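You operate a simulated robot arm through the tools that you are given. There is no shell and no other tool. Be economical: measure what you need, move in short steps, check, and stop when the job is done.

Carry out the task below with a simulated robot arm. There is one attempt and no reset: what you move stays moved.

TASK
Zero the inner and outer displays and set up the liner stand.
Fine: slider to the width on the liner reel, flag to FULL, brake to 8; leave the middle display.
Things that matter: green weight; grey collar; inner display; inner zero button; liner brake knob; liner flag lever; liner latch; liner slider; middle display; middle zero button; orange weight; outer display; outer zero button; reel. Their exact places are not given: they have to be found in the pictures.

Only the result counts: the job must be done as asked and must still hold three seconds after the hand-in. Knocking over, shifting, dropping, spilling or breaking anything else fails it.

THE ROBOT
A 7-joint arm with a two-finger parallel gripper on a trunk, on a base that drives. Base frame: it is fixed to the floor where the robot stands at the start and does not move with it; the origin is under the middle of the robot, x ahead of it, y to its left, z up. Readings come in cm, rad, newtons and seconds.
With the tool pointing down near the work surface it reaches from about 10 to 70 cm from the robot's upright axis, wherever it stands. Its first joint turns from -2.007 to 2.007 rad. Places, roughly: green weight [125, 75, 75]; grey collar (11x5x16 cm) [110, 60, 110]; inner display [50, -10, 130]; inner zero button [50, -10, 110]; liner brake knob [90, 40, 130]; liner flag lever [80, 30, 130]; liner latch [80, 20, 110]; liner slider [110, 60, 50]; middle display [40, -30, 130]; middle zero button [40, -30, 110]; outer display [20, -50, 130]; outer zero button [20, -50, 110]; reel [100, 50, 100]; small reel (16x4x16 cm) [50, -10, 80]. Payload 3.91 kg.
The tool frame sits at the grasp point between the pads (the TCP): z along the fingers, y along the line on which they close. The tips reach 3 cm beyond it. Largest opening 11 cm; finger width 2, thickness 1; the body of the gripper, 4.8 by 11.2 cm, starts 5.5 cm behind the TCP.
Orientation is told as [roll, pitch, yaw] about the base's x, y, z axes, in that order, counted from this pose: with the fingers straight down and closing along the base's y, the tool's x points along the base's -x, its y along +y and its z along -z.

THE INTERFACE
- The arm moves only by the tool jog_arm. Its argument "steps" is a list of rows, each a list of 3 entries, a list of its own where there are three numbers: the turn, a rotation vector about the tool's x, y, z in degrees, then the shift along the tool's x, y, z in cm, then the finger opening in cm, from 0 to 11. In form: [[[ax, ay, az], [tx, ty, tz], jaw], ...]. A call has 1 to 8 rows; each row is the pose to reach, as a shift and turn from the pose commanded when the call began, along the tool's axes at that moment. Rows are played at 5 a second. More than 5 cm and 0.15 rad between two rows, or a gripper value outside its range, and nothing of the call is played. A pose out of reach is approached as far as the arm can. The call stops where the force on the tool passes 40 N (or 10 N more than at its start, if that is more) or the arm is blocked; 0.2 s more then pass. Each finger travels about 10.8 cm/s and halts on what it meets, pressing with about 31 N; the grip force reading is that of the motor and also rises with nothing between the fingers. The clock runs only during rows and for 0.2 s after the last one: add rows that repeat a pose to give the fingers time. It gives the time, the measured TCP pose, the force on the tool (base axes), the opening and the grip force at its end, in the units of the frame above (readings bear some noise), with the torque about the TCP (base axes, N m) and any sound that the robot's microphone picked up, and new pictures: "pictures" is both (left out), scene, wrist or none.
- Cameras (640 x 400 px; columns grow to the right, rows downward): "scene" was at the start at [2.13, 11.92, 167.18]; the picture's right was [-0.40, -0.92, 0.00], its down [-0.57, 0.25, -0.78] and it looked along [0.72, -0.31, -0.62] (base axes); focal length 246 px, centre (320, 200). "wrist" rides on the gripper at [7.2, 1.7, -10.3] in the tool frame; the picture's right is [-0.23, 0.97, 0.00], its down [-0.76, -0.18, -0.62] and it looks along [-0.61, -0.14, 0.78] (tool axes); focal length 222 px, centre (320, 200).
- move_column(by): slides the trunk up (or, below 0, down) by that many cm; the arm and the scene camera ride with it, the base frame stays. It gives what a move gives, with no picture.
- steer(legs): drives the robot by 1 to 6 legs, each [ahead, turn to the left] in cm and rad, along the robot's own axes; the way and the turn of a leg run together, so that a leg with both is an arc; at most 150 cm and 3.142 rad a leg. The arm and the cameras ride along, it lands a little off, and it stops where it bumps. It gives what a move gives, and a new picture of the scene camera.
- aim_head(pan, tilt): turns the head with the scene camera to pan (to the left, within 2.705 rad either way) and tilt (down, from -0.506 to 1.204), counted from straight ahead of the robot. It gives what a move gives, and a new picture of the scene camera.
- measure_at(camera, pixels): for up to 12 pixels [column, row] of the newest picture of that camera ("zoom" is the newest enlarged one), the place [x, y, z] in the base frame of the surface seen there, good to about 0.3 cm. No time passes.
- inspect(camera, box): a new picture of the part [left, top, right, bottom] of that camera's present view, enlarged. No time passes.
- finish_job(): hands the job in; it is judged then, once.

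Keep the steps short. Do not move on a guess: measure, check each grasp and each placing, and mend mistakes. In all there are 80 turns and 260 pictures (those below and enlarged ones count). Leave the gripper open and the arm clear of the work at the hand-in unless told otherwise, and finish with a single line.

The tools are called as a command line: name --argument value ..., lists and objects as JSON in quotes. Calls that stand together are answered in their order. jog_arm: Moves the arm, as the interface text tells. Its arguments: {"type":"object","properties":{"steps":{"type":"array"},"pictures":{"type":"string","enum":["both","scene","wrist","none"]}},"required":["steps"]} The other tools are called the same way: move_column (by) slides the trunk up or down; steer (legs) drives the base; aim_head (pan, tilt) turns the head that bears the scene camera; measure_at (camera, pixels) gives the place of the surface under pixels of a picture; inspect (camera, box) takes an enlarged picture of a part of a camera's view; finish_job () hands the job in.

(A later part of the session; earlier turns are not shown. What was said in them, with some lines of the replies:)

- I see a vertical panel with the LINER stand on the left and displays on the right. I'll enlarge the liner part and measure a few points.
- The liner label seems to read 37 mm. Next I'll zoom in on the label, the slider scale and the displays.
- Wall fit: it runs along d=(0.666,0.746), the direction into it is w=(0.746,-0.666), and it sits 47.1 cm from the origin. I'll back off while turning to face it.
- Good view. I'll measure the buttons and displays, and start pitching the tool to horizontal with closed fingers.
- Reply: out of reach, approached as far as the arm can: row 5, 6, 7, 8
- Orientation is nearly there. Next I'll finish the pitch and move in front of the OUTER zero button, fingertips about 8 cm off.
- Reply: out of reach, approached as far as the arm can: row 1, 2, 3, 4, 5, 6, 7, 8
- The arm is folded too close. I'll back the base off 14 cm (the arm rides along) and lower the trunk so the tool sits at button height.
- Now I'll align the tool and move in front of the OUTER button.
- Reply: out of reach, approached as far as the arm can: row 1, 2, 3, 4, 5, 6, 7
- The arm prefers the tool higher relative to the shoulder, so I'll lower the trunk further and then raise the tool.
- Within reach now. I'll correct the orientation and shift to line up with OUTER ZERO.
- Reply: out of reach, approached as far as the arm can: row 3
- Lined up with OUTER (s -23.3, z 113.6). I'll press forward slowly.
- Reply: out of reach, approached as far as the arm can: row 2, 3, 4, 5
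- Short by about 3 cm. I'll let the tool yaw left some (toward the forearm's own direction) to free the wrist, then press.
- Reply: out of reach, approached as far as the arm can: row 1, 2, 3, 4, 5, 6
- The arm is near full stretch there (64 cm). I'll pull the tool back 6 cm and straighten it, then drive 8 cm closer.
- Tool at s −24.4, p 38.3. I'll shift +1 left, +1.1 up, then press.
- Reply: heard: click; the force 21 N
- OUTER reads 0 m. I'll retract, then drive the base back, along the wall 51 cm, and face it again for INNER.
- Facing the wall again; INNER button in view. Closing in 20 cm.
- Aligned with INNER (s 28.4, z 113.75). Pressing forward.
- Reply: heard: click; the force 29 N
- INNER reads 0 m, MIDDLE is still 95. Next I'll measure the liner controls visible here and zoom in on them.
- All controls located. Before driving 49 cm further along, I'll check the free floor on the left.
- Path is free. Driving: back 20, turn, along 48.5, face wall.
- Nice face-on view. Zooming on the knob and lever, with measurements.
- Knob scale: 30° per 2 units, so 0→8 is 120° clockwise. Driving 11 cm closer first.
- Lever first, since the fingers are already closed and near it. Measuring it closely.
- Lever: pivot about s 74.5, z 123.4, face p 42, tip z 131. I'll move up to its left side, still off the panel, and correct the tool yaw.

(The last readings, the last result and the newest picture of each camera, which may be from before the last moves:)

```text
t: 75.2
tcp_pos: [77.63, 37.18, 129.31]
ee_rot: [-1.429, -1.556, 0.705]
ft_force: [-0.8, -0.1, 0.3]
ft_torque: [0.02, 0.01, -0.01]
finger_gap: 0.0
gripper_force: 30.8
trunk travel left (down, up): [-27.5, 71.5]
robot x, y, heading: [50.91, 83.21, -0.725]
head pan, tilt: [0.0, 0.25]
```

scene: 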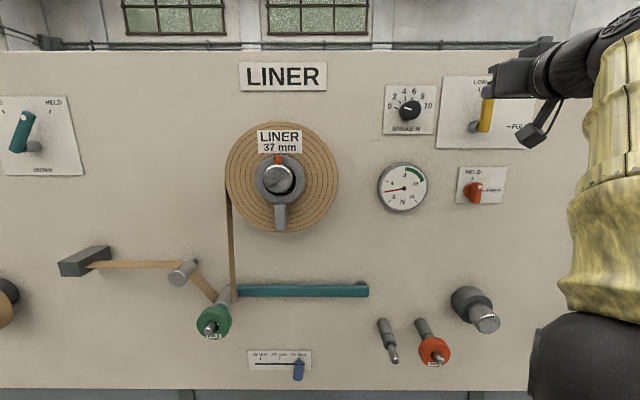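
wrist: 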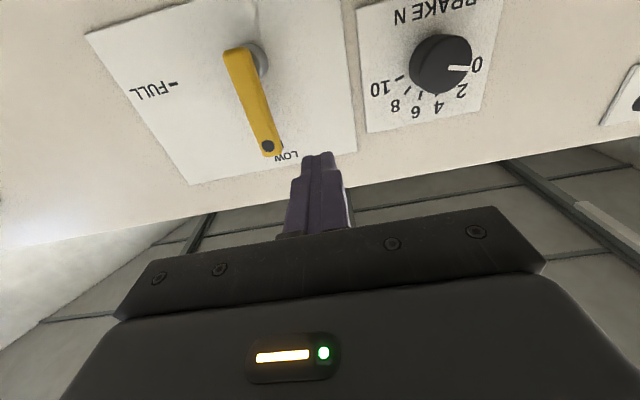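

Aligned (heading −0.724). Insert left of the lever and sweep clockwise along its arc toward FULL.

jog_arm --steps '[[[0, 0, 0], [0, 0, 4], 0], [[0, 0, 0], [0, 0, 8], 0], [[0, 0, 0], [-0.2, -2.9, 8], 0], [[0, 0, 0], [-0.4, -5.3, 8], 0], [[0, 0, 0], [0.1, -7.6, 8], 0], [[0, 0, 0], [1.7, -9.6, 8], 0], [[0, 0, 0], [3.3, -10.8, 8], 0]]'

```text
t: 76.8
tcp_pos: [76.39, 24.37, 125.53]
ee_rot: [-1.791, -1.553, 1.066]
ft_force: [5.0, -0.1, 13.8]
ft_torque: [-0.07, -0.22, 0.02]
finger_gap: 0.01
gripper_force: 30.9
out of reach, approached as far as the arm can: row 3, 4, 5, 6, 7
trunk travel left (down, up): [-27.5, 71.5]
robot x, y, heading: [51.06, 83.62, -0.727]
head pan, tilt: [0.0, 0.25]
```

scene: 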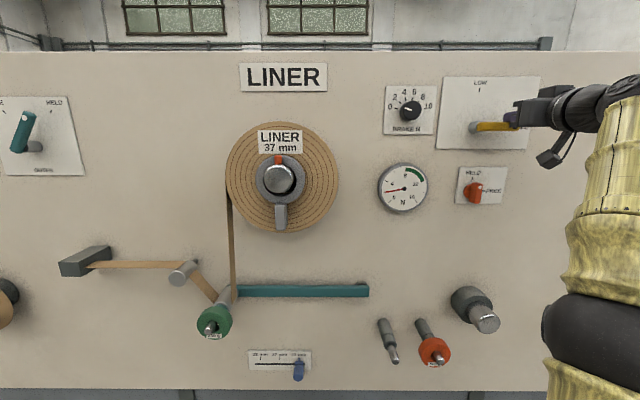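
wrist: 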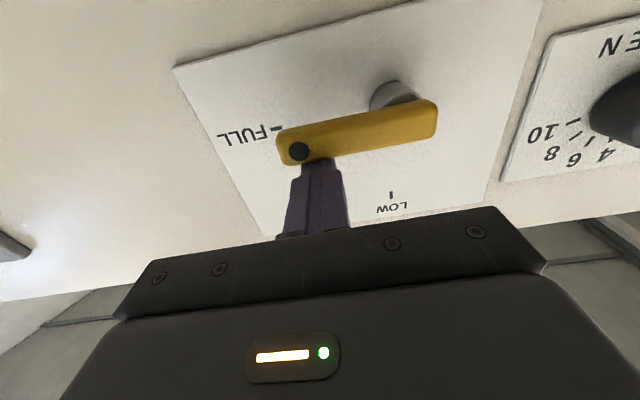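

inspect --camera "scene" --box '[440, 70, 544, 155]'

measure_at --camera "scene" --pixels '[[485, 127], [512, 125], [500, 126]]'

```text
4.71 times, centred on (492, 112) of scene
```

zoom: 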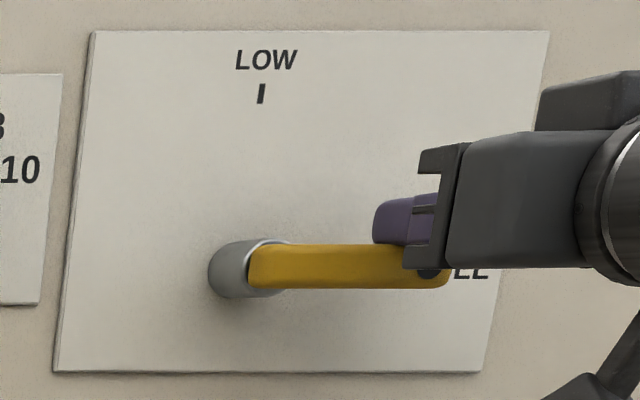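

```text
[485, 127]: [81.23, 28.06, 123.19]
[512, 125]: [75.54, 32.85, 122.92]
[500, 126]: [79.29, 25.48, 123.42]
```

The lever is horizontal at FULL. I'll lift off it, retract and check.

jog_arm --steps '[[[0, 0, 0], [-1.5, 0, 0], 0], [[0, 0, 0], [-1.5, 0, -4], 0], [[0, 0, 0], [-1.5, 0.5, -8], 0]]'

inspect --camera "scene" --box '[440, 70, 544, 155]'

```text
t: 77.6
tcp_pos: [70.71, 29.72, 126.59]
ee_rot: [-1.39, -1.556, 0.664]
ft_force: [0.3, -0.2, 0.6]
ft_torque: [0.01, -0.03, 0.01]
finger_gap: 0.0
gripper_force: 31.4
out of reach, approached as far as the arm can: row 1
trunk travel left (down, up): [-27.5, 71.5]
robot x, y, heading: [51.0, 83.27, -0.725]
head pan, tilt: [0.0, 0.25]
```

scene: 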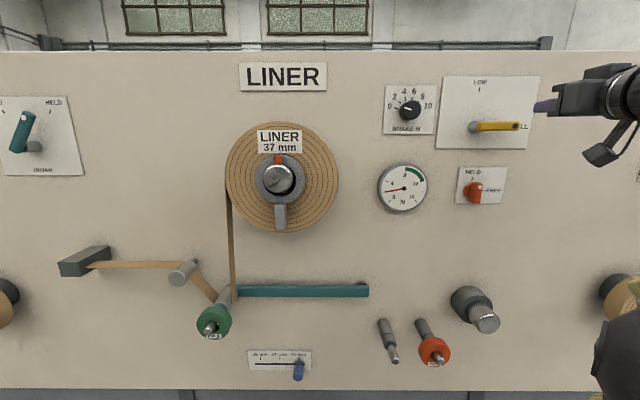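
wrist: 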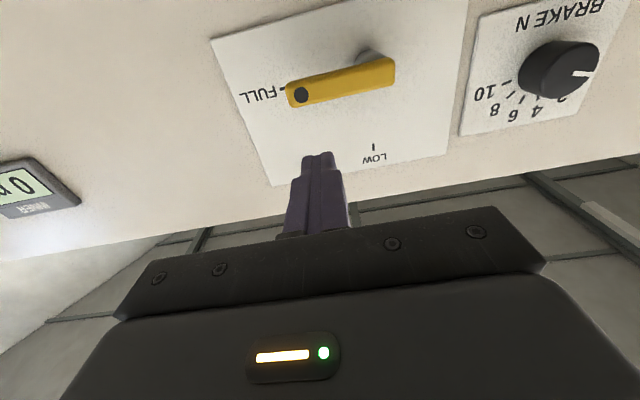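

```text
4.71 times, centred on (492, 112) of scene
```

zoom: 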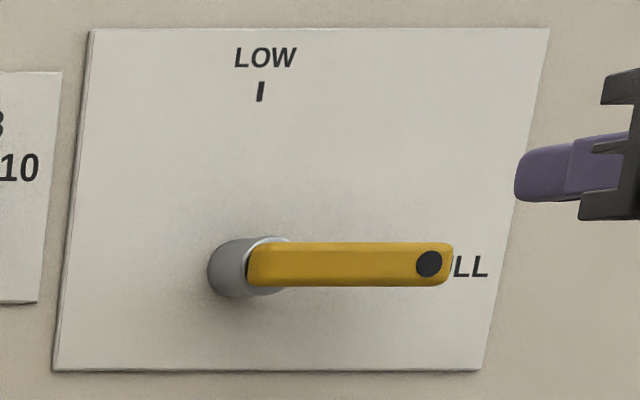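

Flag is at FULL. Now the knob: zoom to find its centre.

inspect --camera "scene" --box '[384, 82, 440, 138]'

```text
7.14 times, centred on (412, 110) of scene
```

zoom: 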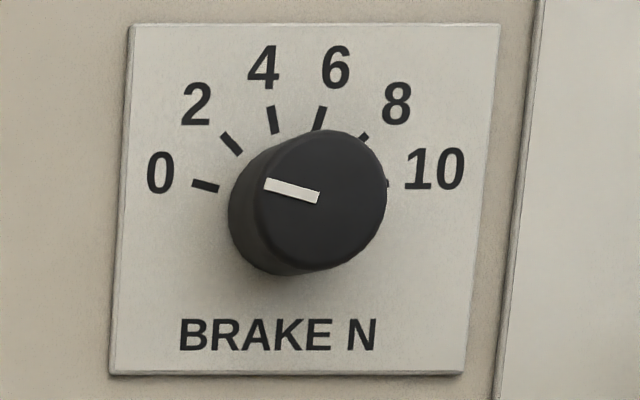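

measure_at --camera "zoom" --pixels '[[322, 198], [262, 198], [380, 198], [322, 138], [322, 258], [205, 186], [275, 120], [320, 118], [232, 143], [278, 345]]'

jog_arm --steps '[[[0, 0, 0], [0, 4.3, 0], 3], [[0, 0, 0], [0, 8.6, 0], 5], [[0, 0, 0], [0, 12.9, 0], 7], [[0, 0, 0], [-0.2, 17.1, 0], 8], [[0, 0, 0], [-0.3, 21.2, 0], 8], [[0, 0, 0], [-0.3, 21.2, 0], 8]]'

```text
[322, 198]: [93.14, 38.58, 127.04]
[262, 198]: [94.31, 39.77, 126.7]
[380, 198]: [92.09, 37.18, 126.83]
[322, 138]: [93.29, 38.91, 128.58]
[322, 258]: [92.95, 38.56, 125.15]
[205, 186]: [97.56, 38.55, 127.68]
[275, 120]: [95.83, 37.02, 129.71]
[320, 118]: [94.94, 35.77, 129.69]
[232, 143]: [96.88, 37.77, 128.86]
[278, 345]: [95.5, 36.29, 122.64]
```

```text
t: 79.0
tcp_pos: [84.92, 45.74, 126.72]
ee_rot: [-1.567, -1.555, 0.841]
ft_force: [0.2, 0.1, 0.2]
ft_torque: [0.01, -0.01, -0.04]
finger_gap: 7.96
gripper_force: 0.0
trunk travel left (down, up): [-27.5, 71.5]
robot x, y, heading: [50.7, 82.91, -0.728]
head pan, tilt: [0.0, 0.25]
```

scene: 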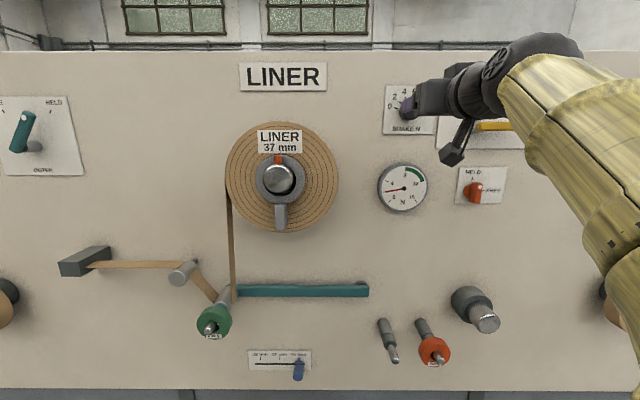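
wrist: 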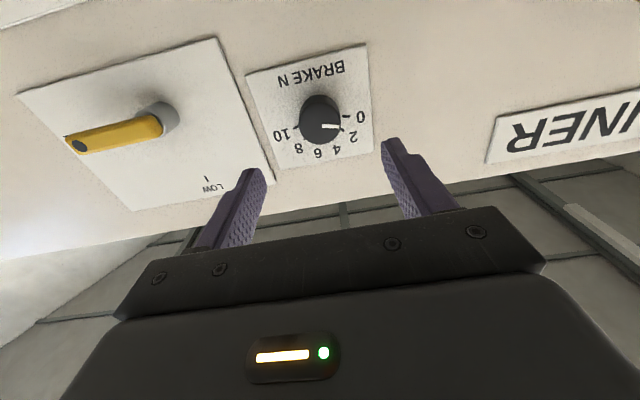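

Centred in front of the knob (s 90.66, z 126.7 vs knob 90.75, 126.9). Pre-roll −60° before grasping.

jog_arm --steps '[[[0, 0, -8], [-0.1, 0.1, 0], 8], [[0, 0, -16], [-0.15, 0.1, 0], 8], [[0, 0, -24], [-0.15, 0.1, 0], 8], [[0, 0, -32], [-0.15, 0.1, 0], 8], [[0, 0, -40], [-0.15, 0.1, 0], 8], [[0, 0, -48], [-0.15, 0.1, 1], 8], [[0, 0, -56], [-0.15, 0.1, 2], 8], [[0, 0, -60], [-0.15, 0.1, 2], 8]]'

```text
t: 80.8
tcp_pos: [86.56, 44.43, 126.89]
ee_rot: [-1.572, -0.507, 0.845]
ft_force: [-0.4, 0.0, -0.9]
ft_torque: [-0.01, -0.01, -0.02]
finger_gap: 8.02
gripper_force: 0.0
trunk travel left (down, up): [-27.5, 71.5]
robot x, y, heading: [50.43, 82.87, -0.727]
head pan, tilt: [0.0, 0.25]
```

scene: 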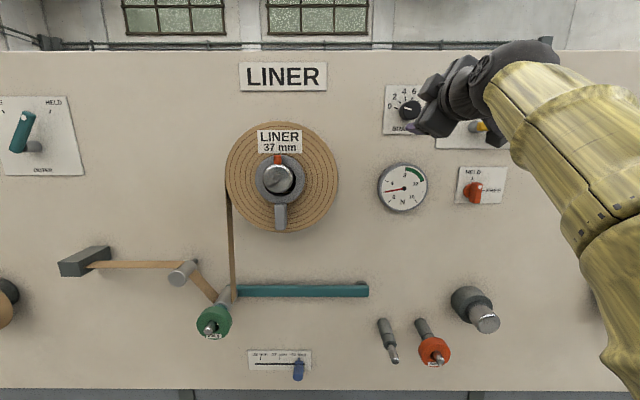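
wrist: 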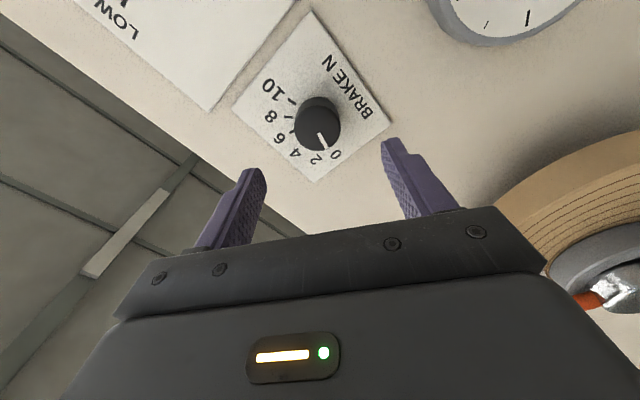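

Knob is between the fingers. Move in 7.4 cm and close.

jog_arm --steps '[[[0, 0, 0], [0, 0, 3.5], 8], [[0, 0, 0], [0, 0, 6], 8], [[0, 0, 0], [0, 0, 7.4], 8], [[0, 0, 0], [0, 0, 7.4], 5], [[0, 0, 0], [0, 0, 7.4], 3.5], [[0, 0, 0], [0, 0, 7.4], 3.5]]'

```text
t: 82.2
tcp_pos: [91.78, 39.35, 127.03]
ee_rot: [-1.574, -0.511, 0.846]
ft_force: [2.8, -9.5, 17.8]
ft_torque: [0.0, -0.22, -0.66]
finger_gap: 4.03
gripper_force: 45.0
trunk travel left (down, up): [-27.5, 71.5]
robot x, y, heading: [50.91, 83.38, -0.724]
head pan, tilt: [0.0, 0.25]
```

scene: 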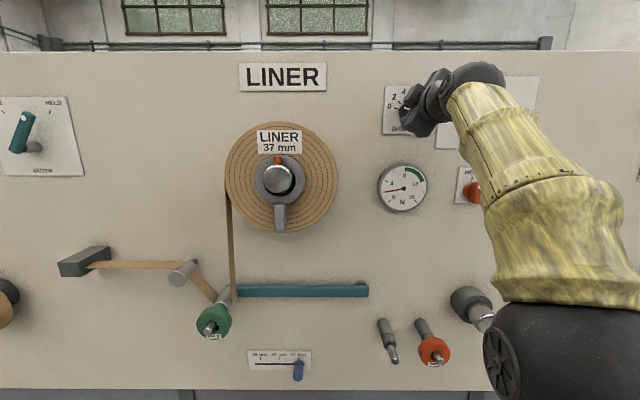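
wrist: 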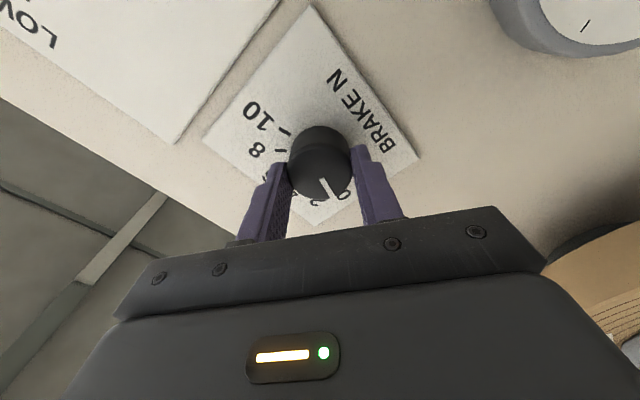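

Gripped (4.03 cm). Small centring shift, then twist clockwise, first 62°.

jog_arm --steps '[[[0, 0, 4], [0, -0.2, 0], 3.5], [[0, 0, 12], [0, -0.2, 0], 3.5], [[0, 0, 20], [0, -0.2, 0], 3.5], [[0, 0, 28], [0, -0.2, 0], 3.5], [[0, 0, 36], [0, -0.2, 0], 3.5], [[0, 0, 44], [0, -0.2, 0], 3.5], [[0, 0, 52], [0, -0.2, 0], 3.5], [[0, 0, 60], [0, -0.2, 0], 3.5]]' --pictures "wrist"

```text
t: 84.0
tcp_pos: [91.9, 39.46, 127.01]
ee_rot: [-1.408, -1.559, 0.683]
ft_force: [-6.8, 6.0, -9.7]
ft_torque: [-0.57, -0.63, -0.53]
finger_gap: 4.05
gripper_force: 45.2
trunk travel left (down, up): [-27.5, 71.5]
robot x, y, heading: [50.57, 83.18, -0.726]
head pan, tilt: [0.0, 0.25]
```

wrist: 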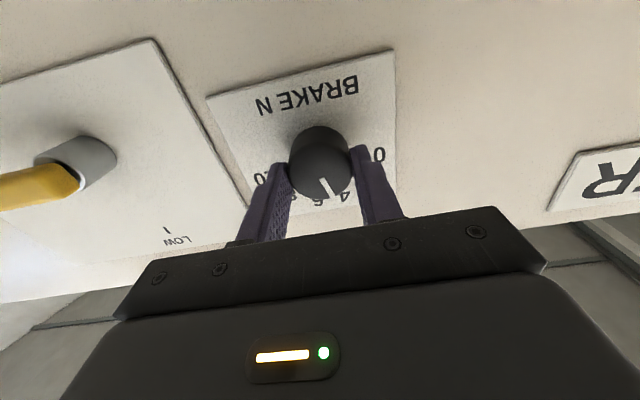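

The knob follows the fingers. Next 60°.

jog_arm --steps '[[[0, 0, 8], [0, 0, 0], 3.5], [[0, 0, 16], [0, 0, 0], 3.5], [[0, 0, 24], [0, 0, 0], 3.5], [[0, 0, 32], [0, 0, 0], 3.5], [[0, 0, 40], [0, 0, 0], 3.5], [[0, 0, 48], [0, 0, 0], 3.5], [[0, 0, 56], [0, 0, 0], 3.5], [[0, 0, 60], [0, 0, 0], 3.5]]'

inspect --camera "wrist" --box '[200, 50, 440, 220]'

```text
t: 85.8
tcp_pos: [91.89, 39.46, 127.07]
ee_rot: [1.568, -0.537, -2.297]
ft_force: [-9.7, 6.7, -14.8]
ft_torque: [0.17, 0.17, -0.6]
finger_gap: 4.04
gripper_force: 45.4
trunk travel left (down, up): [-27.5, 71.5]
robot x, y, heading: [50.79, 83.09, -0.728]
head pan, tilt: [0.0, 0.25]
```

scene: 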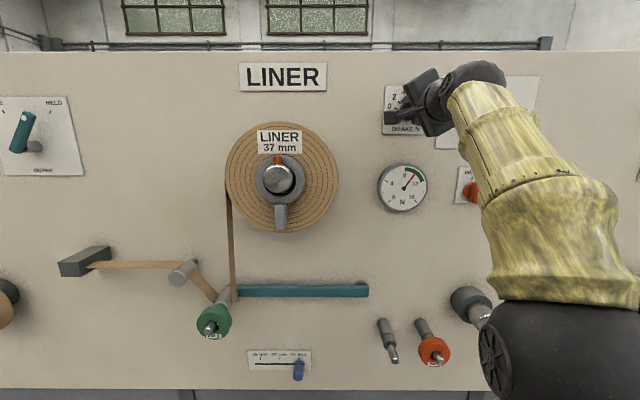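
wrist: 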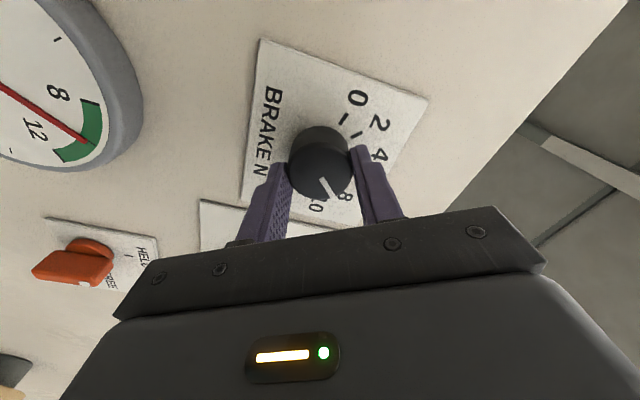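

```text
2.35 times, centred on (320, 135) of wrist
```

zoom: 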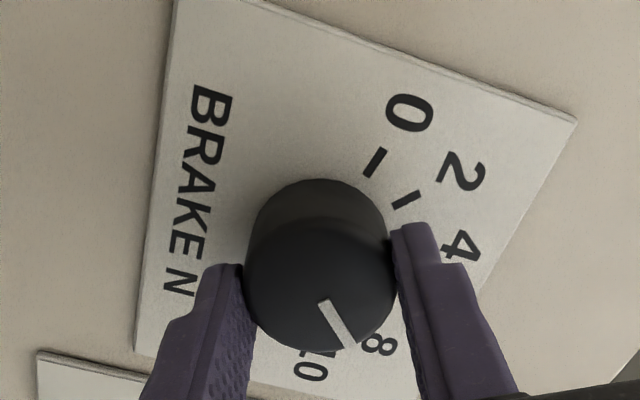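

Gauge is in the green. Release, retract, and check the knob.

jog_arm --steps '[[[0, 0, 0], [0, 0, 0], 6], [[0, 0, 0], [0, 0, 0], 8], [[0, 0, 0], [0, 0, -4], 8], [[0, 0, -8], [0, 0, -8], 8], [[0, 0, -16], [0, 0, -12], 8], [[0, 0, -24], [0, 0, -12], 8], [[0, 0, -32], [0, 0, -12], 8], [[0, 0, -40], [0, 0, -12], 8]]'

jog_arm --steps '[[[0, 0, -8], [0, -3, 0], 4], [[0, 0, -14], [0, -6, 0], 2], [[0, 0, -20], [0, -9, 0], 0]]' --pictures "scene"

inspect --camera "scene" --box '[370, 70, 450, 220]'

```text
t: 87.6
tcp_pos: [83.0, 47.31, 126.97]
ee_rot: [1.571, -1.239, -2.297]
ft_force: [0.8, 0.3, 0.3]
ft_torque: [0.0, 0.01, -0.01]
finger_gap: 8.0
gripper_force: 0.1
trunk travel left (down, up): [-27.5, 71.5]
robot x, y, heading: [50.76, 83.41, -0.731]
head pan, tilt: [0.0, 0.25]
```

scene: 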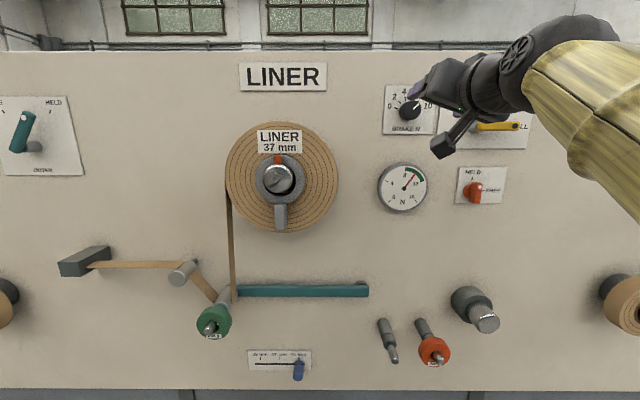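
wrist: 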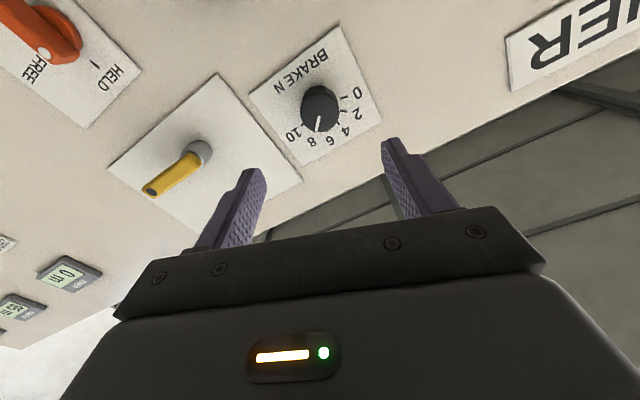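

```text
t: 88.4
tcp_pos: [77.27, 41.2, 124.09]
ee_rot: [-1.517, -1.555, 0.794]
ft_force: [-0.2, -0.3, -0.2]
ft_torque: [0.0, 0.0, -0.04]
finger_gap: 0.01
gripper_force: 31.6
trunk travel left (down, up): [-27.5, 71.5]
robot x, y, heading: [50.53, 83.32, -0.729]
head pan, tilt: [0.0, 0.25]
```

scene: 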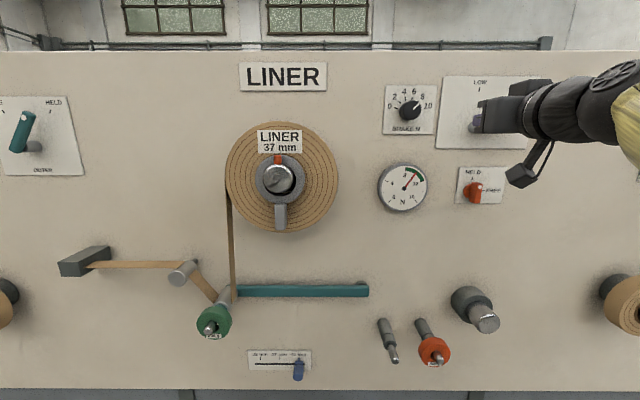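

```text
2.67 times, centred on (410, 145) of scene
```

zoom: 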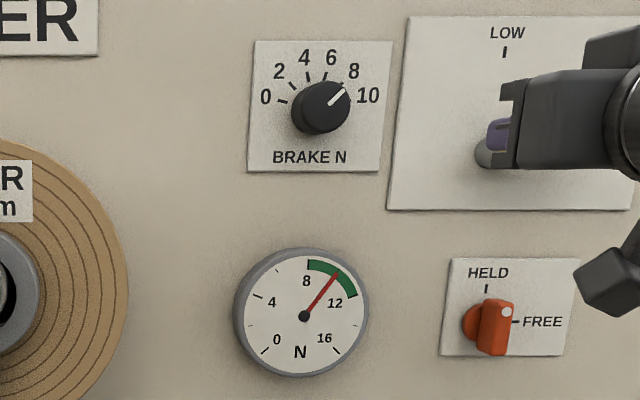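

inspect --camera "scene" --box '[384, 82, 440, 138]'

inspect --camera "scene" --box '[245, 345, 317, 385]'

```text
7.14 times, centred on (412, 110) of scene
```

zoom: 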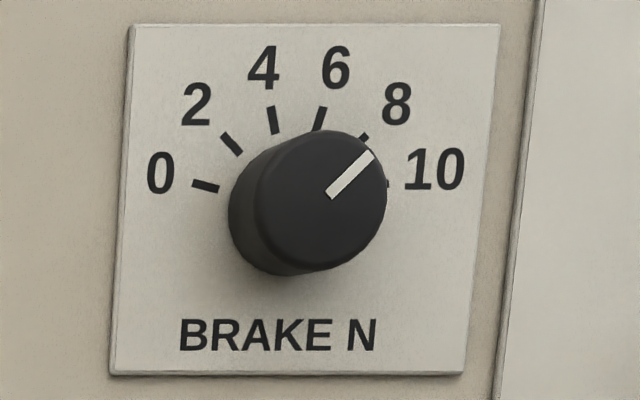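

```text
8.89 times, centred on (281, 365) of scene
```

zoom: 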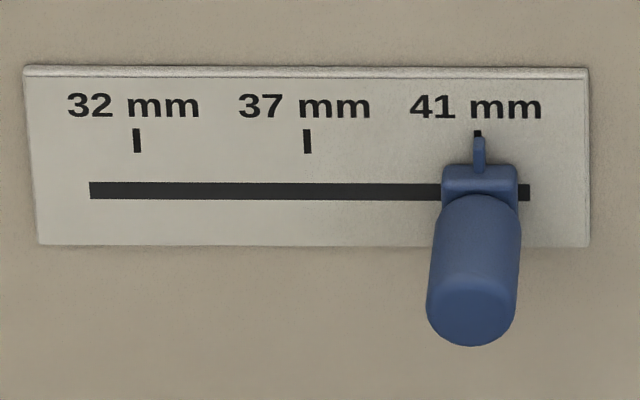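

Knob at 8, gauge in green. The slider sits at z≈54, so I'll retract, tilt the tool down 45°, shift left and lower the trunk. First the tick positions.

measure_at --camera "zoom" --pixels '[[307, 142], [477, 133], [479, 155], [470, 318], [470, 230], [436, 270], [515, 270], [137, 141], [330, 192], [447, 180], [514, 180]]'

jog_arm --steps '[[[0, 6, 0], [0, 3, -3], 4], [[0, 12, 0], [0, 7, -5], 4], [[0, 18, 0], [0, 11, -7], 4], [[0, 24, 0], [0, 15, -9], 4], [[0, 30, 0], [0, 19, -10], 4], [[0, 37.5, 0], [0, 23, -10], 4], [[0, 45, 0], [0, 27, -10], 4]]' --pictures "none"

move_column --by -15

aim_head --pan 0.1 --tilt 0.6

```text
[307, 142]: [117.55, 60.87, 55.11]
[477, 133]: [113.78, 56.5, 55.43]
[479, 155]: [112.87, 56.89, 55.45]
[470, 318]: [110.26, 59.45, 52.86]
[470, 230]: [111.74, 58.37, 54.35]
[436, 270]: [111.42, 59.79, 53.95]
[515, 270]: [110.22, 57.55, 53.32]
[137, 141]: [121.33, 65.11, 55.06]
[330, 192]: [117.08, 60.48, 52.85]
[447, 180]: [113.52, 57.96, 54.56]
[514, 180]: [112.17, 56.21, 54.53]
```

```text
t: 90.0
tcp_pos: [86.4, 65.77, 121.74]
ee_rot: [-0.006, -0.795, -0.725]
ft_force: [1.4, -0.3, -1.0]
ft_torque: [-0.01, 0.04, -0.01]
finger_gap: 3.98
gripper_force: 0.2
out of reach, approached as far as the arm can: row 7
trunk travel left (down, up): [-27.5, 71.5]
robot x, y, heading: [50.5, 83.29, -0.73]
head pan, tilt: [0.0, 0.25]
```

```text
t: 91.7
tcp_pos: [86.37, 65.61, 106.81]
ee_rot: [-0.007, -0.797, -0.725]
ft_force: [-0.6, -1.2, 0.0]
ft_torque: [-0.01, 0.0, 0.01]
finger_gap: 4.01
gripper_force: 0.1
trunk travel left (down, up): [-12.5, 86.5]
robot x, y, heading: [49.99, 83.19, -0.726]
head pan, tilt: [0.0, 0.25]
```

```text
t: 92.5
tcp_pos: [86.34, 65.62, 106.75]
ee_rot: [-0.009, -0.797, -0.726]
ft_force: [-0.8, -0.2, 0.2]
ft_torque: [0.02, -0.01, 0.0]
finger_gap: 4.0
gripper_force: 0.1
trunk travel left (down, up): [-12.5, 86.5]
robot x, y, heading: [50.46, 83.18, -0.726]
head pan, tilt: [0.099, 0.6]
```

scene: 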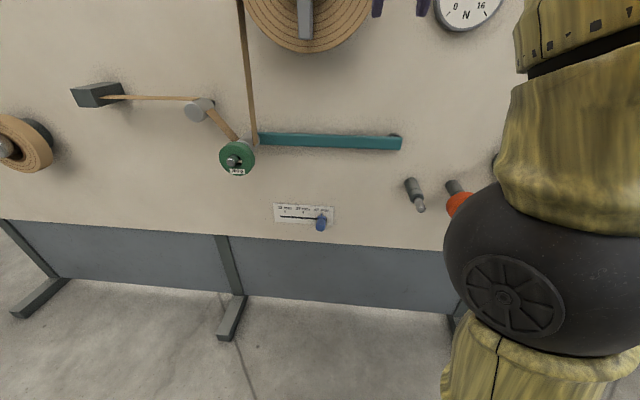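

Target: slider from s 117.7 to 123.7. Check where the black elbow sits, and what's under it, before going lower.

measure_at --camera "scene" --pixels '[[455, 250], [500, 300], [600, 260], [450, 380], [458, 205], [415, 200], [237, 155], [330, 142], [250, 120]]'

jog_arm --steps '[[[0, 0, 0], [2.9, 2.5, 2.8], 4], [[0, 0, 0], [5.7, 5, 5.6], 4], [[0, 0, 0], [8.6, 7.5, 8.4], 4], [[0, 0, 0], [11.4, 10, 11.2], 4], [[0, 0, 0], [14.3, 11.3, 14], 4], [[0, 0, 0], [14.3, 11.3, 14], 4]]'

```text
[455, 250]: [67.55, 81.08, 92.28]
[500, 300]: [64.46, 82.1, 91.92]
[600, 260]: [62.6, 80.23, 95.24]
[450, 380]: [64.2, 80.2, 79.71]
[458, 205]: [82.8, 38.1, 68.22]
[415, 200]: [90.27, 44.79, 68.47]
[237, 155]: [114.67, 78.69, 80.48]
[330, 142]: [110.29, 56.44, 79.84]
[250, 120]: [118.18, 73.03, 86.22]
```

```text
t: 93.9
tcp_pos: [94.43, 73.42, 85.86]
ee_rot: [-0.008, -0.779, -0.726]
ft_force: [0.5, -0.3, -0.2]
ft_torque: [0.0, -0.02, -0.04]
finger_gap: 4.0
gripper_force: 0.1
trunk travel left (down, up): [-12.5, 86.5]
robot x, y, heading: [50.63, 82.95, -0.727]
head pan, tilt: [0.099, 0.6]
```

scene: 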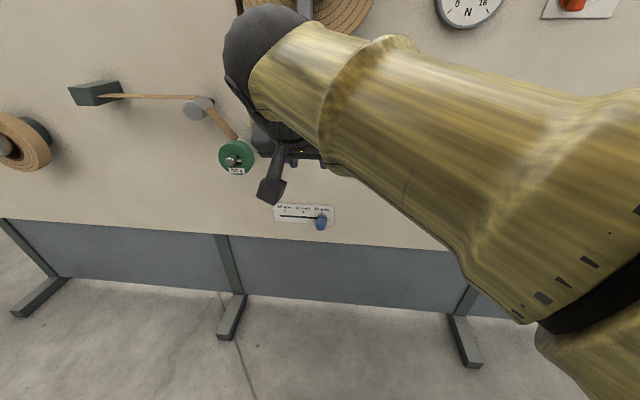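
wrist: 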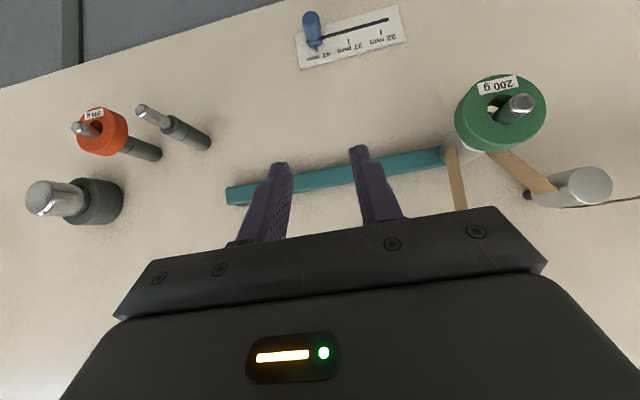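

Lined up with the slider (s 117.65). Lower trunk 12 cm, then advance along the tool axis to about 9 cm short.

move_column --by -12

jog_arm --steps '[[[0, 0, 0], [-0.2, 0, 4], 5], [[0, 0, 0], [-0.5, 0, 8], 5], [[0, 0, 0], [-0.7, 0, 12], 5], [[0, 0, 0], [-1, 0, 16], 5], [[0, 0, 0], [-1.2, 0, 20], 5], [[0, 0, 0], [-1.2, 0, 20], 5]]'

```text
t: 95.4
tcp_pos: [94.64, 73.46, 73.8]
ee_rot: [-0.009, -0.775, -0.725]
ft_force: [-0.6, 0.2, 0.3]
ft_torque: [-0.01, 0.02, -0.01]
finger_gap: 3.99
gripper_force: 0.2
trunk travel left (down, up): [-0.5, 98.5]
robot x, y, heading: [50.95, 83.12, -0.731]
head pan, tilt: [0.099, 0.6]
```

```text
t: 96.8
tcp_pos: [105.18, 63.84, 61.67]
ee_rot: [-0.007, -0.798, -0.725]
ft_force: [0.2, 0.0, 0.5]
ft_torque: [-0.01, -0.01, 0.01]
finger_gap: 5.0
gripper_force: 0.0
trunk travel left (down, up): [-0.5, 98.5]
robot x, y, heading: [50.59, 83.51, -0.728]
head pan, tilt: [0.099, 0.6]
```

scene: 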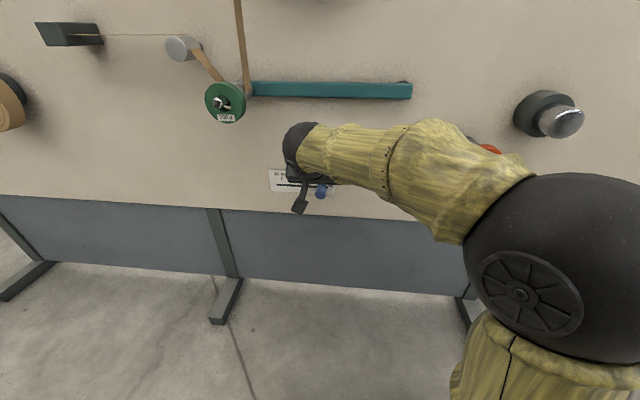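
wrist: 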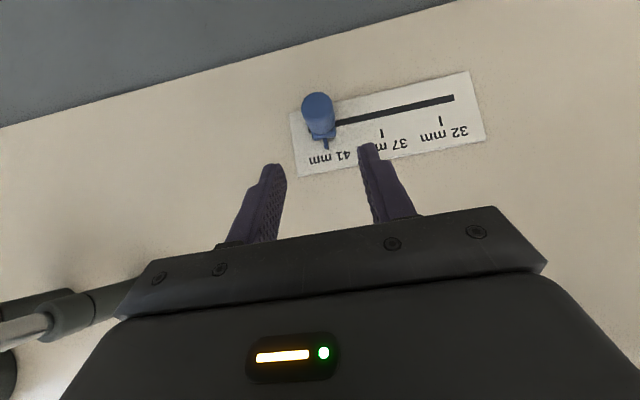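

No contact so far. Let me check the forearm's clearance from the orange weight and posts before the last 10 cm.

measure_at --camera "scene" --pixels '[[490, 149], [475, 144], [462, 135], [500, 160], [430, 130], [390, 140], [340, 135]]'

inspect --camera "scene" --box '[260, 100, 560, 260]'

```text
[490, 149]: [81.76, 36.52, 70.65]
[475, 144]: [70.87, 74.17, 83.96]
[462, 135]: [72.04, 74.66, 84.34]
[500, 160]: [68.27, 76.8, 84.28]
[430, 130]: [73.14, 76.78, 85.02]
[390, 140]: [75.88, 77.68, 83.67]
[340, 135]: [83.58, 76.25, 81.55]
```

```text
2.13 times, centred on (410, 180) of scene
```

zoom: 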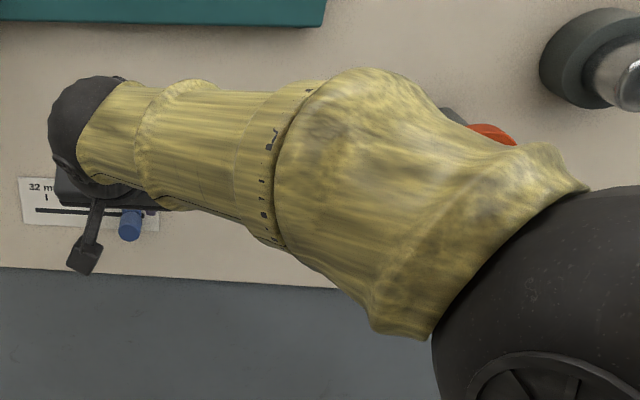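

The forearm is at p≈4 and the orange weight at p≈36, so plenty of room. Final advance, then close on the slider knob.

jog_arm --steps '[[[0, 0, 0], [0, 0, 4], 5], [[0, 0, 0], [0.1, 0, 7.5], 5], [[0, 0, 0], [0.2, 0, 9.2], 5], [[0, 0, 0], [0.27, 0, 10.4], 5]]'

inspect --camera "wrist" --box '[220, 80, 460, 230]'

```text
t: 97.8
tcp_pos: [110.47, 58.84, 54.22]
ee_rot: [-0.008, -0.797, -0.727]
ft_force: [0.1, 0.7, 0.5]
ft_torque: [-0.01, 0.0, 0.01]
finger_gap: 5.02
gripper_force: 0.1
trunk travel left (down, up): [-0.5, 98.5]
robot x, y, heading: [50.68, 83.3, -0.733]
head pan, tilt: [0.099, 0.6]
```

scene: 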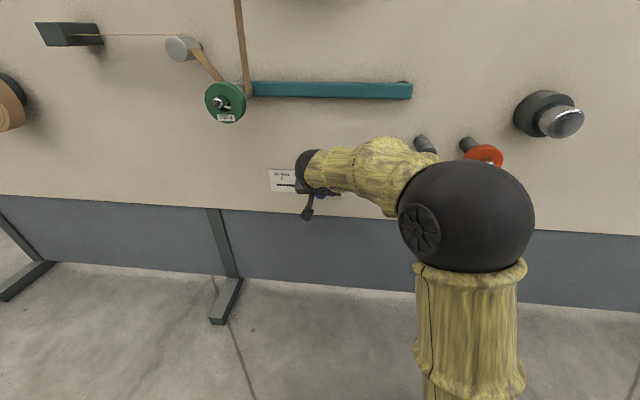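
wrist: 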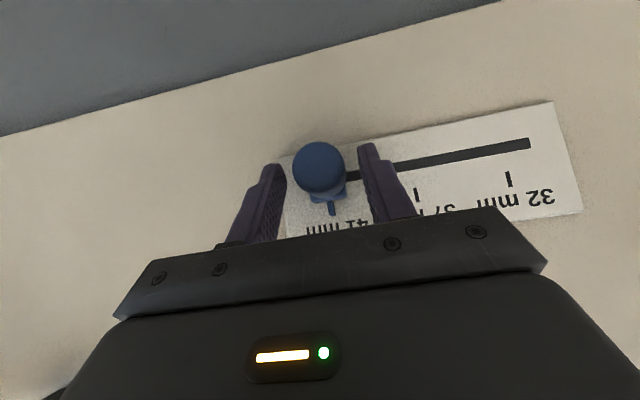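

```text
2.67 times, centred on (340, 155) of wrist
```

zoom: 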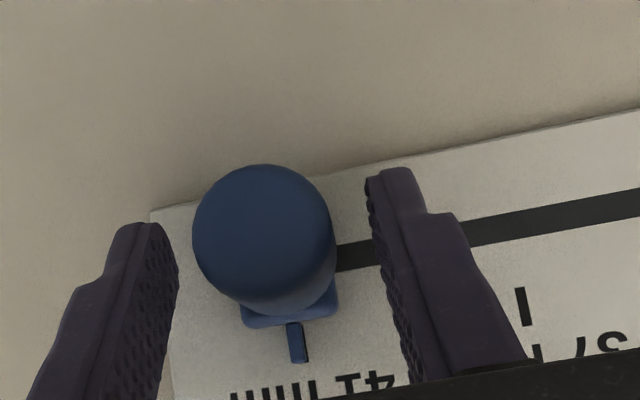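

Knob is between the fingers. Close on it.

jog_arm --steps '[[[0, 0, 0], [0, 0, 0], 3.5], [[0, 0, 0], [0, 0, 0], 2], [[0, 0, 0], [0, 0, 0], 1.8], [[0, 0, 0], [0, 0, 0], 1.8]]' --pictures "wrist"

```text
t: 98.8
tcp_pos: [110.53, 59.01, 54.24]
ee_rot: [-0.002, -0.797, -0.727]
ft_force: [11.7, 4.9, 0.1]
ft_torque: [0.08, -0.3, -1.28]
finger_gap: 2.95
gripper_force: 44.7
trunk travel left (down, up): [-0.5, 98.5]
robot x, y, heading: [50.47, 82.88, -0.724]
head pan, tilt: [0.099, 0.6]
```

wrist: 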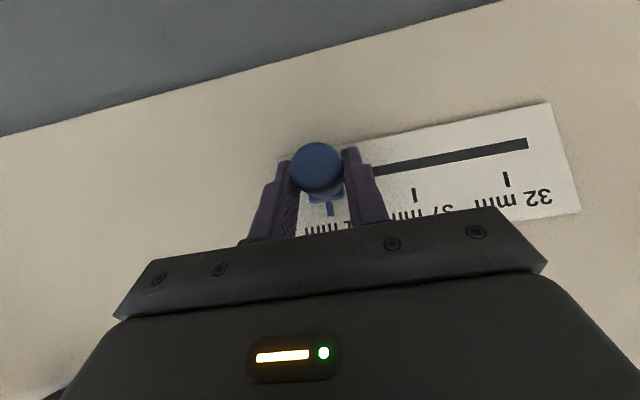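

Gripped. Slide left (+y) 5.8 cm.

jog_arm --steps '[[[0, 0, 0], [0, 1.2, 0], 1.8], [[0, 0, 0], [0, 2.4, 0], 1.8], [[0, 0, 0], [0, 3.6, 0], 1.8], [[0, 0, 0], [0, 4.8, 0], 1.8], [[0, 0, 0], [0, 5.8, 0], 1.8], [[0, 0, 0], [0, 5.8, 0], 1.8]]'

inspect --camera "wrist" --box '[220, 80, 460, 230]'

```text
t: 100.2
tcp_pos: [114.42, 63.27, 54.2]
ee_rot: [-0.005, -0.798, -0.726]
ft_force: [9.2, -4.0, 2.4]
ft_torque: [-0.21, -0.32, -1.3]
finger_gap: 2.96
gripper_force: 44.5
trunk travel left (down, up): [-0.5, 98.5]
robot x, y, heading: [50.71, 83.32, -0.729]
head pan, tilt: [0.099, 0.6]
```

scene: 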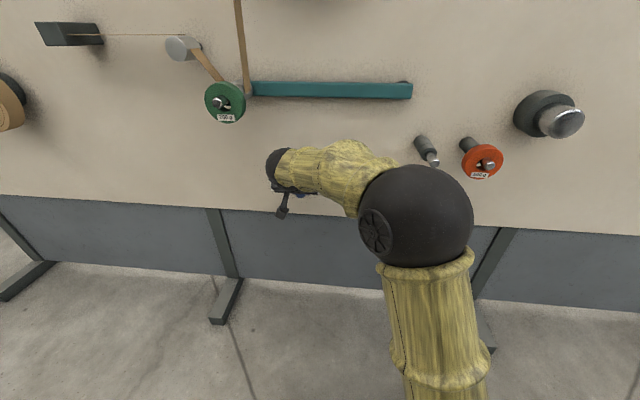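
wrist: 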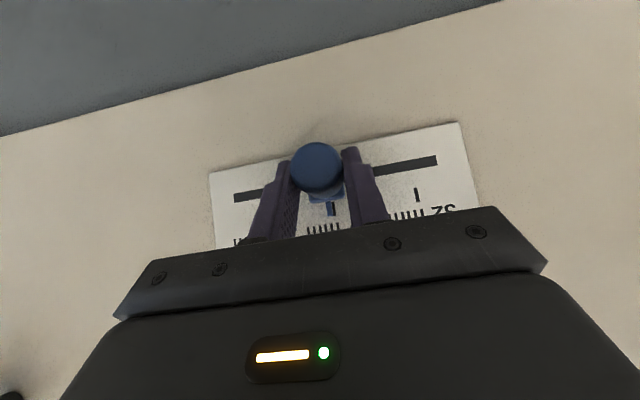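

```text
2.67 times, centred on (340, 155) of wrist
```

zoom: 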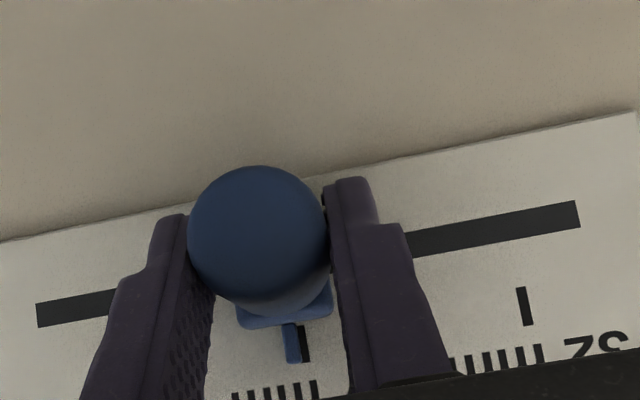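

The pointer is slightly short of the 37 tick (tick visible just beyond it). Nudge +0.3 cm.

jog_arm --steps '[[[0, 0, 0], [0, 0.3, 0], 1.8], [[0, 0, 0], [0, 0.3, 0], 1.8]]' --pictures "none"

inspect --camera "wrist" --box '[220, 80, 460, 230]'

```text
t: 100.8
tcp_pos: [114.63, 63.39, 54.18]
ee_rot: [-0.008, -0.797, -0.724]
ft_force: [8.3, -7.4, 3.6]
ft_torque: [-0.06, -0.01, -1.31]
finger_gap: 2.94
gripper_force: 45.5
trunk travel left (down, up): [-0.5, 98.5]
robot x, y, heading: [51.07, 83.41, -0.731]
head pan, tilt: [0.099, 0.6]
```

```text
2.67 times, centred on (340, 155) of wrist
```

zoom: 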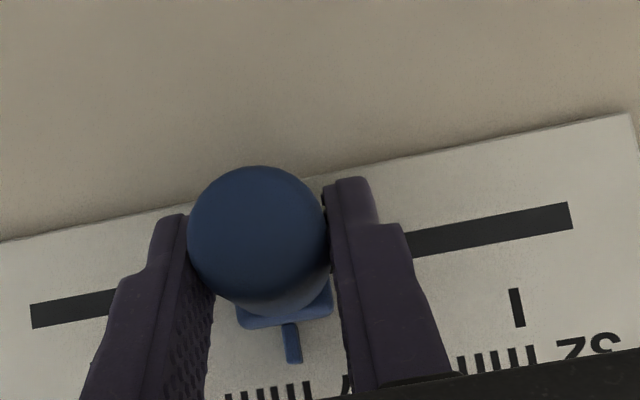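

Now it covers the tick exactly. Release and back off.

jog_arm --steps '[[[0, 0, 0], [0, 0, 0], 3.5], [[0, 0, 0], [0, 0, 0], 5], [[0, 0, 0], [0, 0, 0], 5.5], [[0, 0, 0], [0, 0, -4], 5.5], [[0, 0, 0], [0, 0, -8], 5.5], [[0, 0, 0], [0, 0, -12], 5.5], [[0, 0, 0], [0, 0, -16], 5.5]]'

inspect --camera "wrist" --box '[240, 40, 440, 170]'

```text
t: 102.4
tcp_pos: [105.84, 71.14, 65.16]
ee_rot: [-0.006, -0.795, -0.724]
ft_force: [0.1, -0.6, -0.5]
ft_torque: [-0.01, 0.02, -0.03]
finger_gap: 5.49
gripper_force: 0.0
trunk travel left (down, up): [-0.5, 98.5]
robot x, y, heading: [50.56, 82.92, -0.724]
head pan, tilt: [0.099, 0.6]
```

scene: 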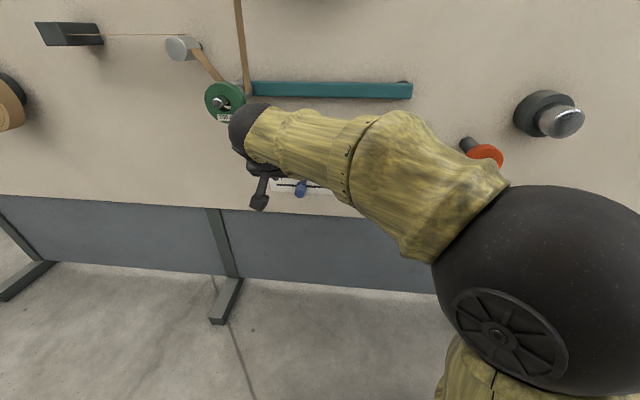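
wrist: 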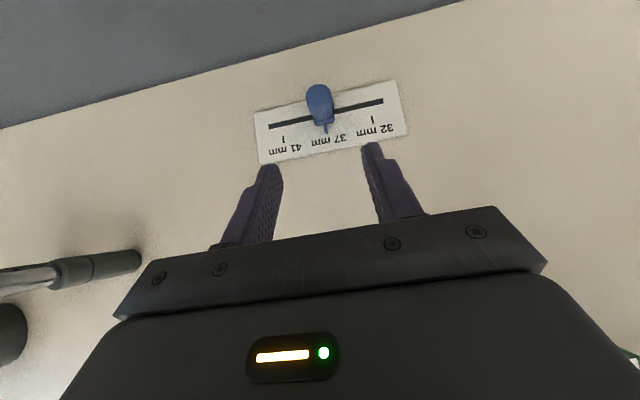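

```text
3.08 times, centred on (340, 105) of wrist
```

zoom: 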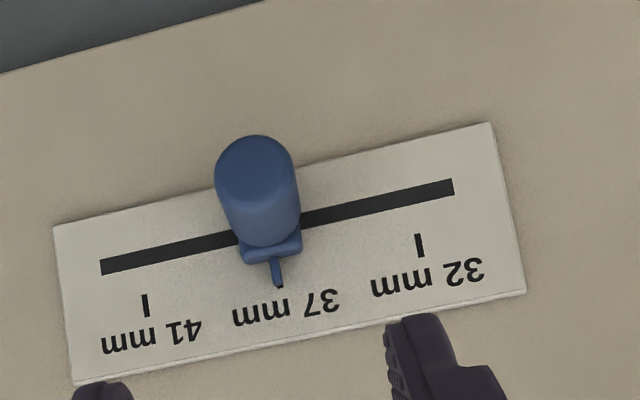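

Slider at 37. Drive back clear, raise the trunk and do a final check.

steer --legs '[[-30, 0]]'

move_column --by 50

aim_head --pan -0.25 --tilt 0.4

inspect --camera "scene" --box '[100, 40, 640, 340]'

```text
t: 104.8
tcp_pos: [83.27, 91.55, 65.31]
ee_rot: [-0.009, -0.797, -0.723]
ft_force: [0.6, -0.1, 0.2]
ft_torque: [0.04, 0.01, -0.01]
finger_gap: 5.5
gripper_force: 0.1
trunk travel left (down, up): [-0.5, 98.5]
robot x, y, heading: [27.88, 103.32, -0.726]
head pan, tilt: [0.099, 0.6]
```

scene: 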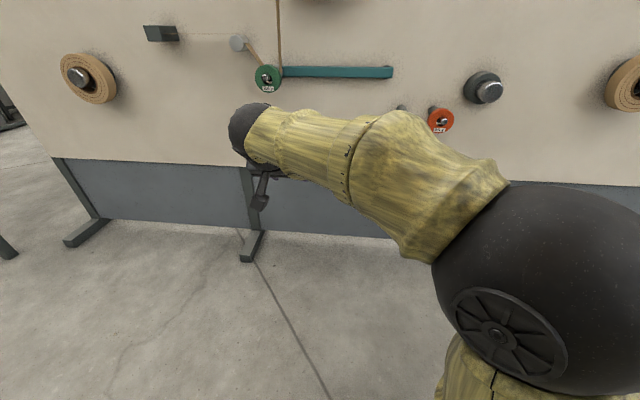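

```text
refused: 50 is not a number from -40 to 40
```

```text
t: 105.6
tcp_pos: [83.31, 91.44, 65.31]
ee_rot: [-0.006, -0.798, -0.721]
ft_force: [-0.2, 0.2, 0.0]
ft_torque: [-0.01, -0.01, -0.02]
finger_gap: 5.48
gripper_force: 0.0
trunk travel left (down, up): [-0.5, 98.5]
robot x, y, heading: [28.18, 103.13, -0.724]
head pan, tilt: [-0.25, 0.4]
```

scene: 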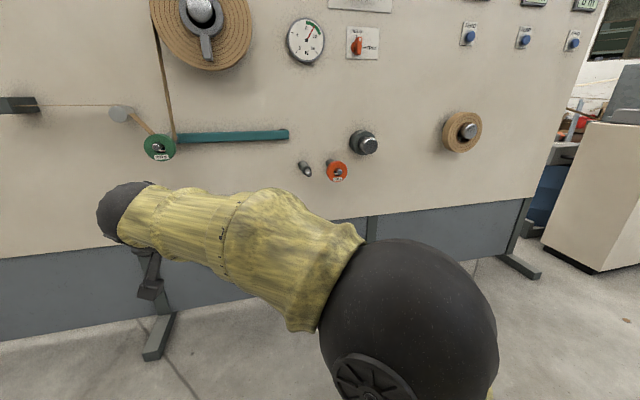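

```text
1.19 times, centred on (370, 190) of scene
```

zoom: 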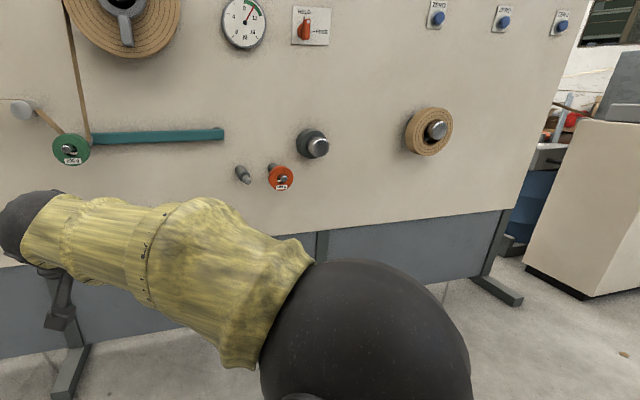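

aim_head --pan -0.4 --tilt 0.05

inspect --camera "scene" --box '[160, 60, 400, 210]'

inspect --camera "scene" --box '[400, 60, 640, 210]'

```text
t: 106.4
tcp_pos: [83.25, 91.46, 65.15]
ee_rot: [-0.008, -0.796, -0.721]
ft_force: [0.1, -0.5, -1.0]
ft_torque: [0.0, -0.01, -0.02]
finger_gap: 5.51
gripper_force: 0.1
trunk travel left (down, up): [-0.5, 98.5]
robot x, y, heading: [27.85, 103.47, -0.726]
head pan, tilt: [-0.4, 0.051]
```

scene: 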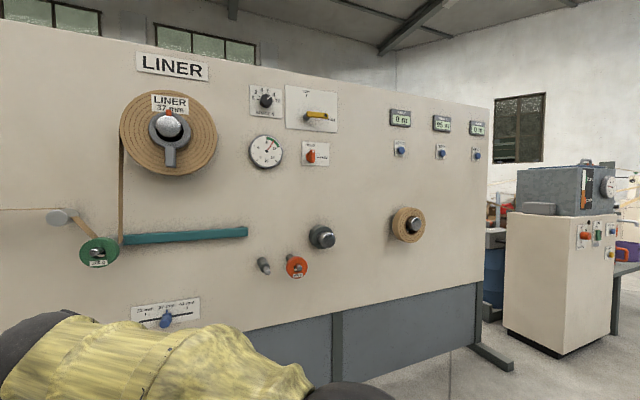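

```text
2.67 times, centred on (280, 135) of scene
```

zoom: 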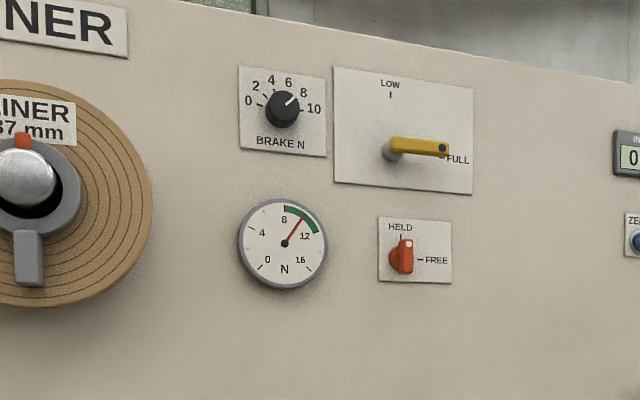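

```text
2.67 times, centred on (520, 135) of scene
```

zoom: 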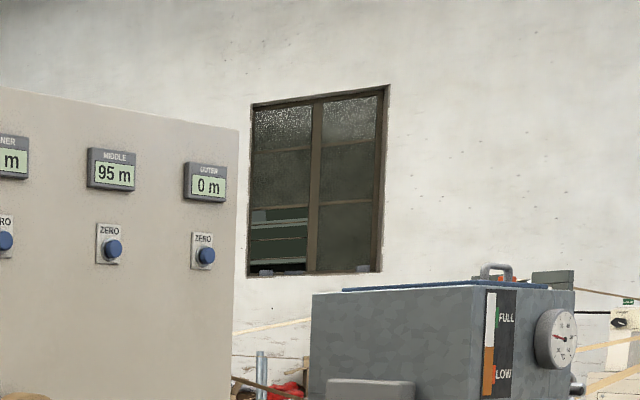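

Everything checks out: INNER and OUTER read 0 m, MIDDLE is untouched at 95 m, the slider is at 37, the flag at FULL and the brake at 8. Handing in.

finish_job

```text
The job is handed in.
```

The job is handed in: INNER and OUTER read 0 m, MIDDLE still reads 95 m, and the liner slider is at 37 mm, the flag at FULL and the brake at 8.
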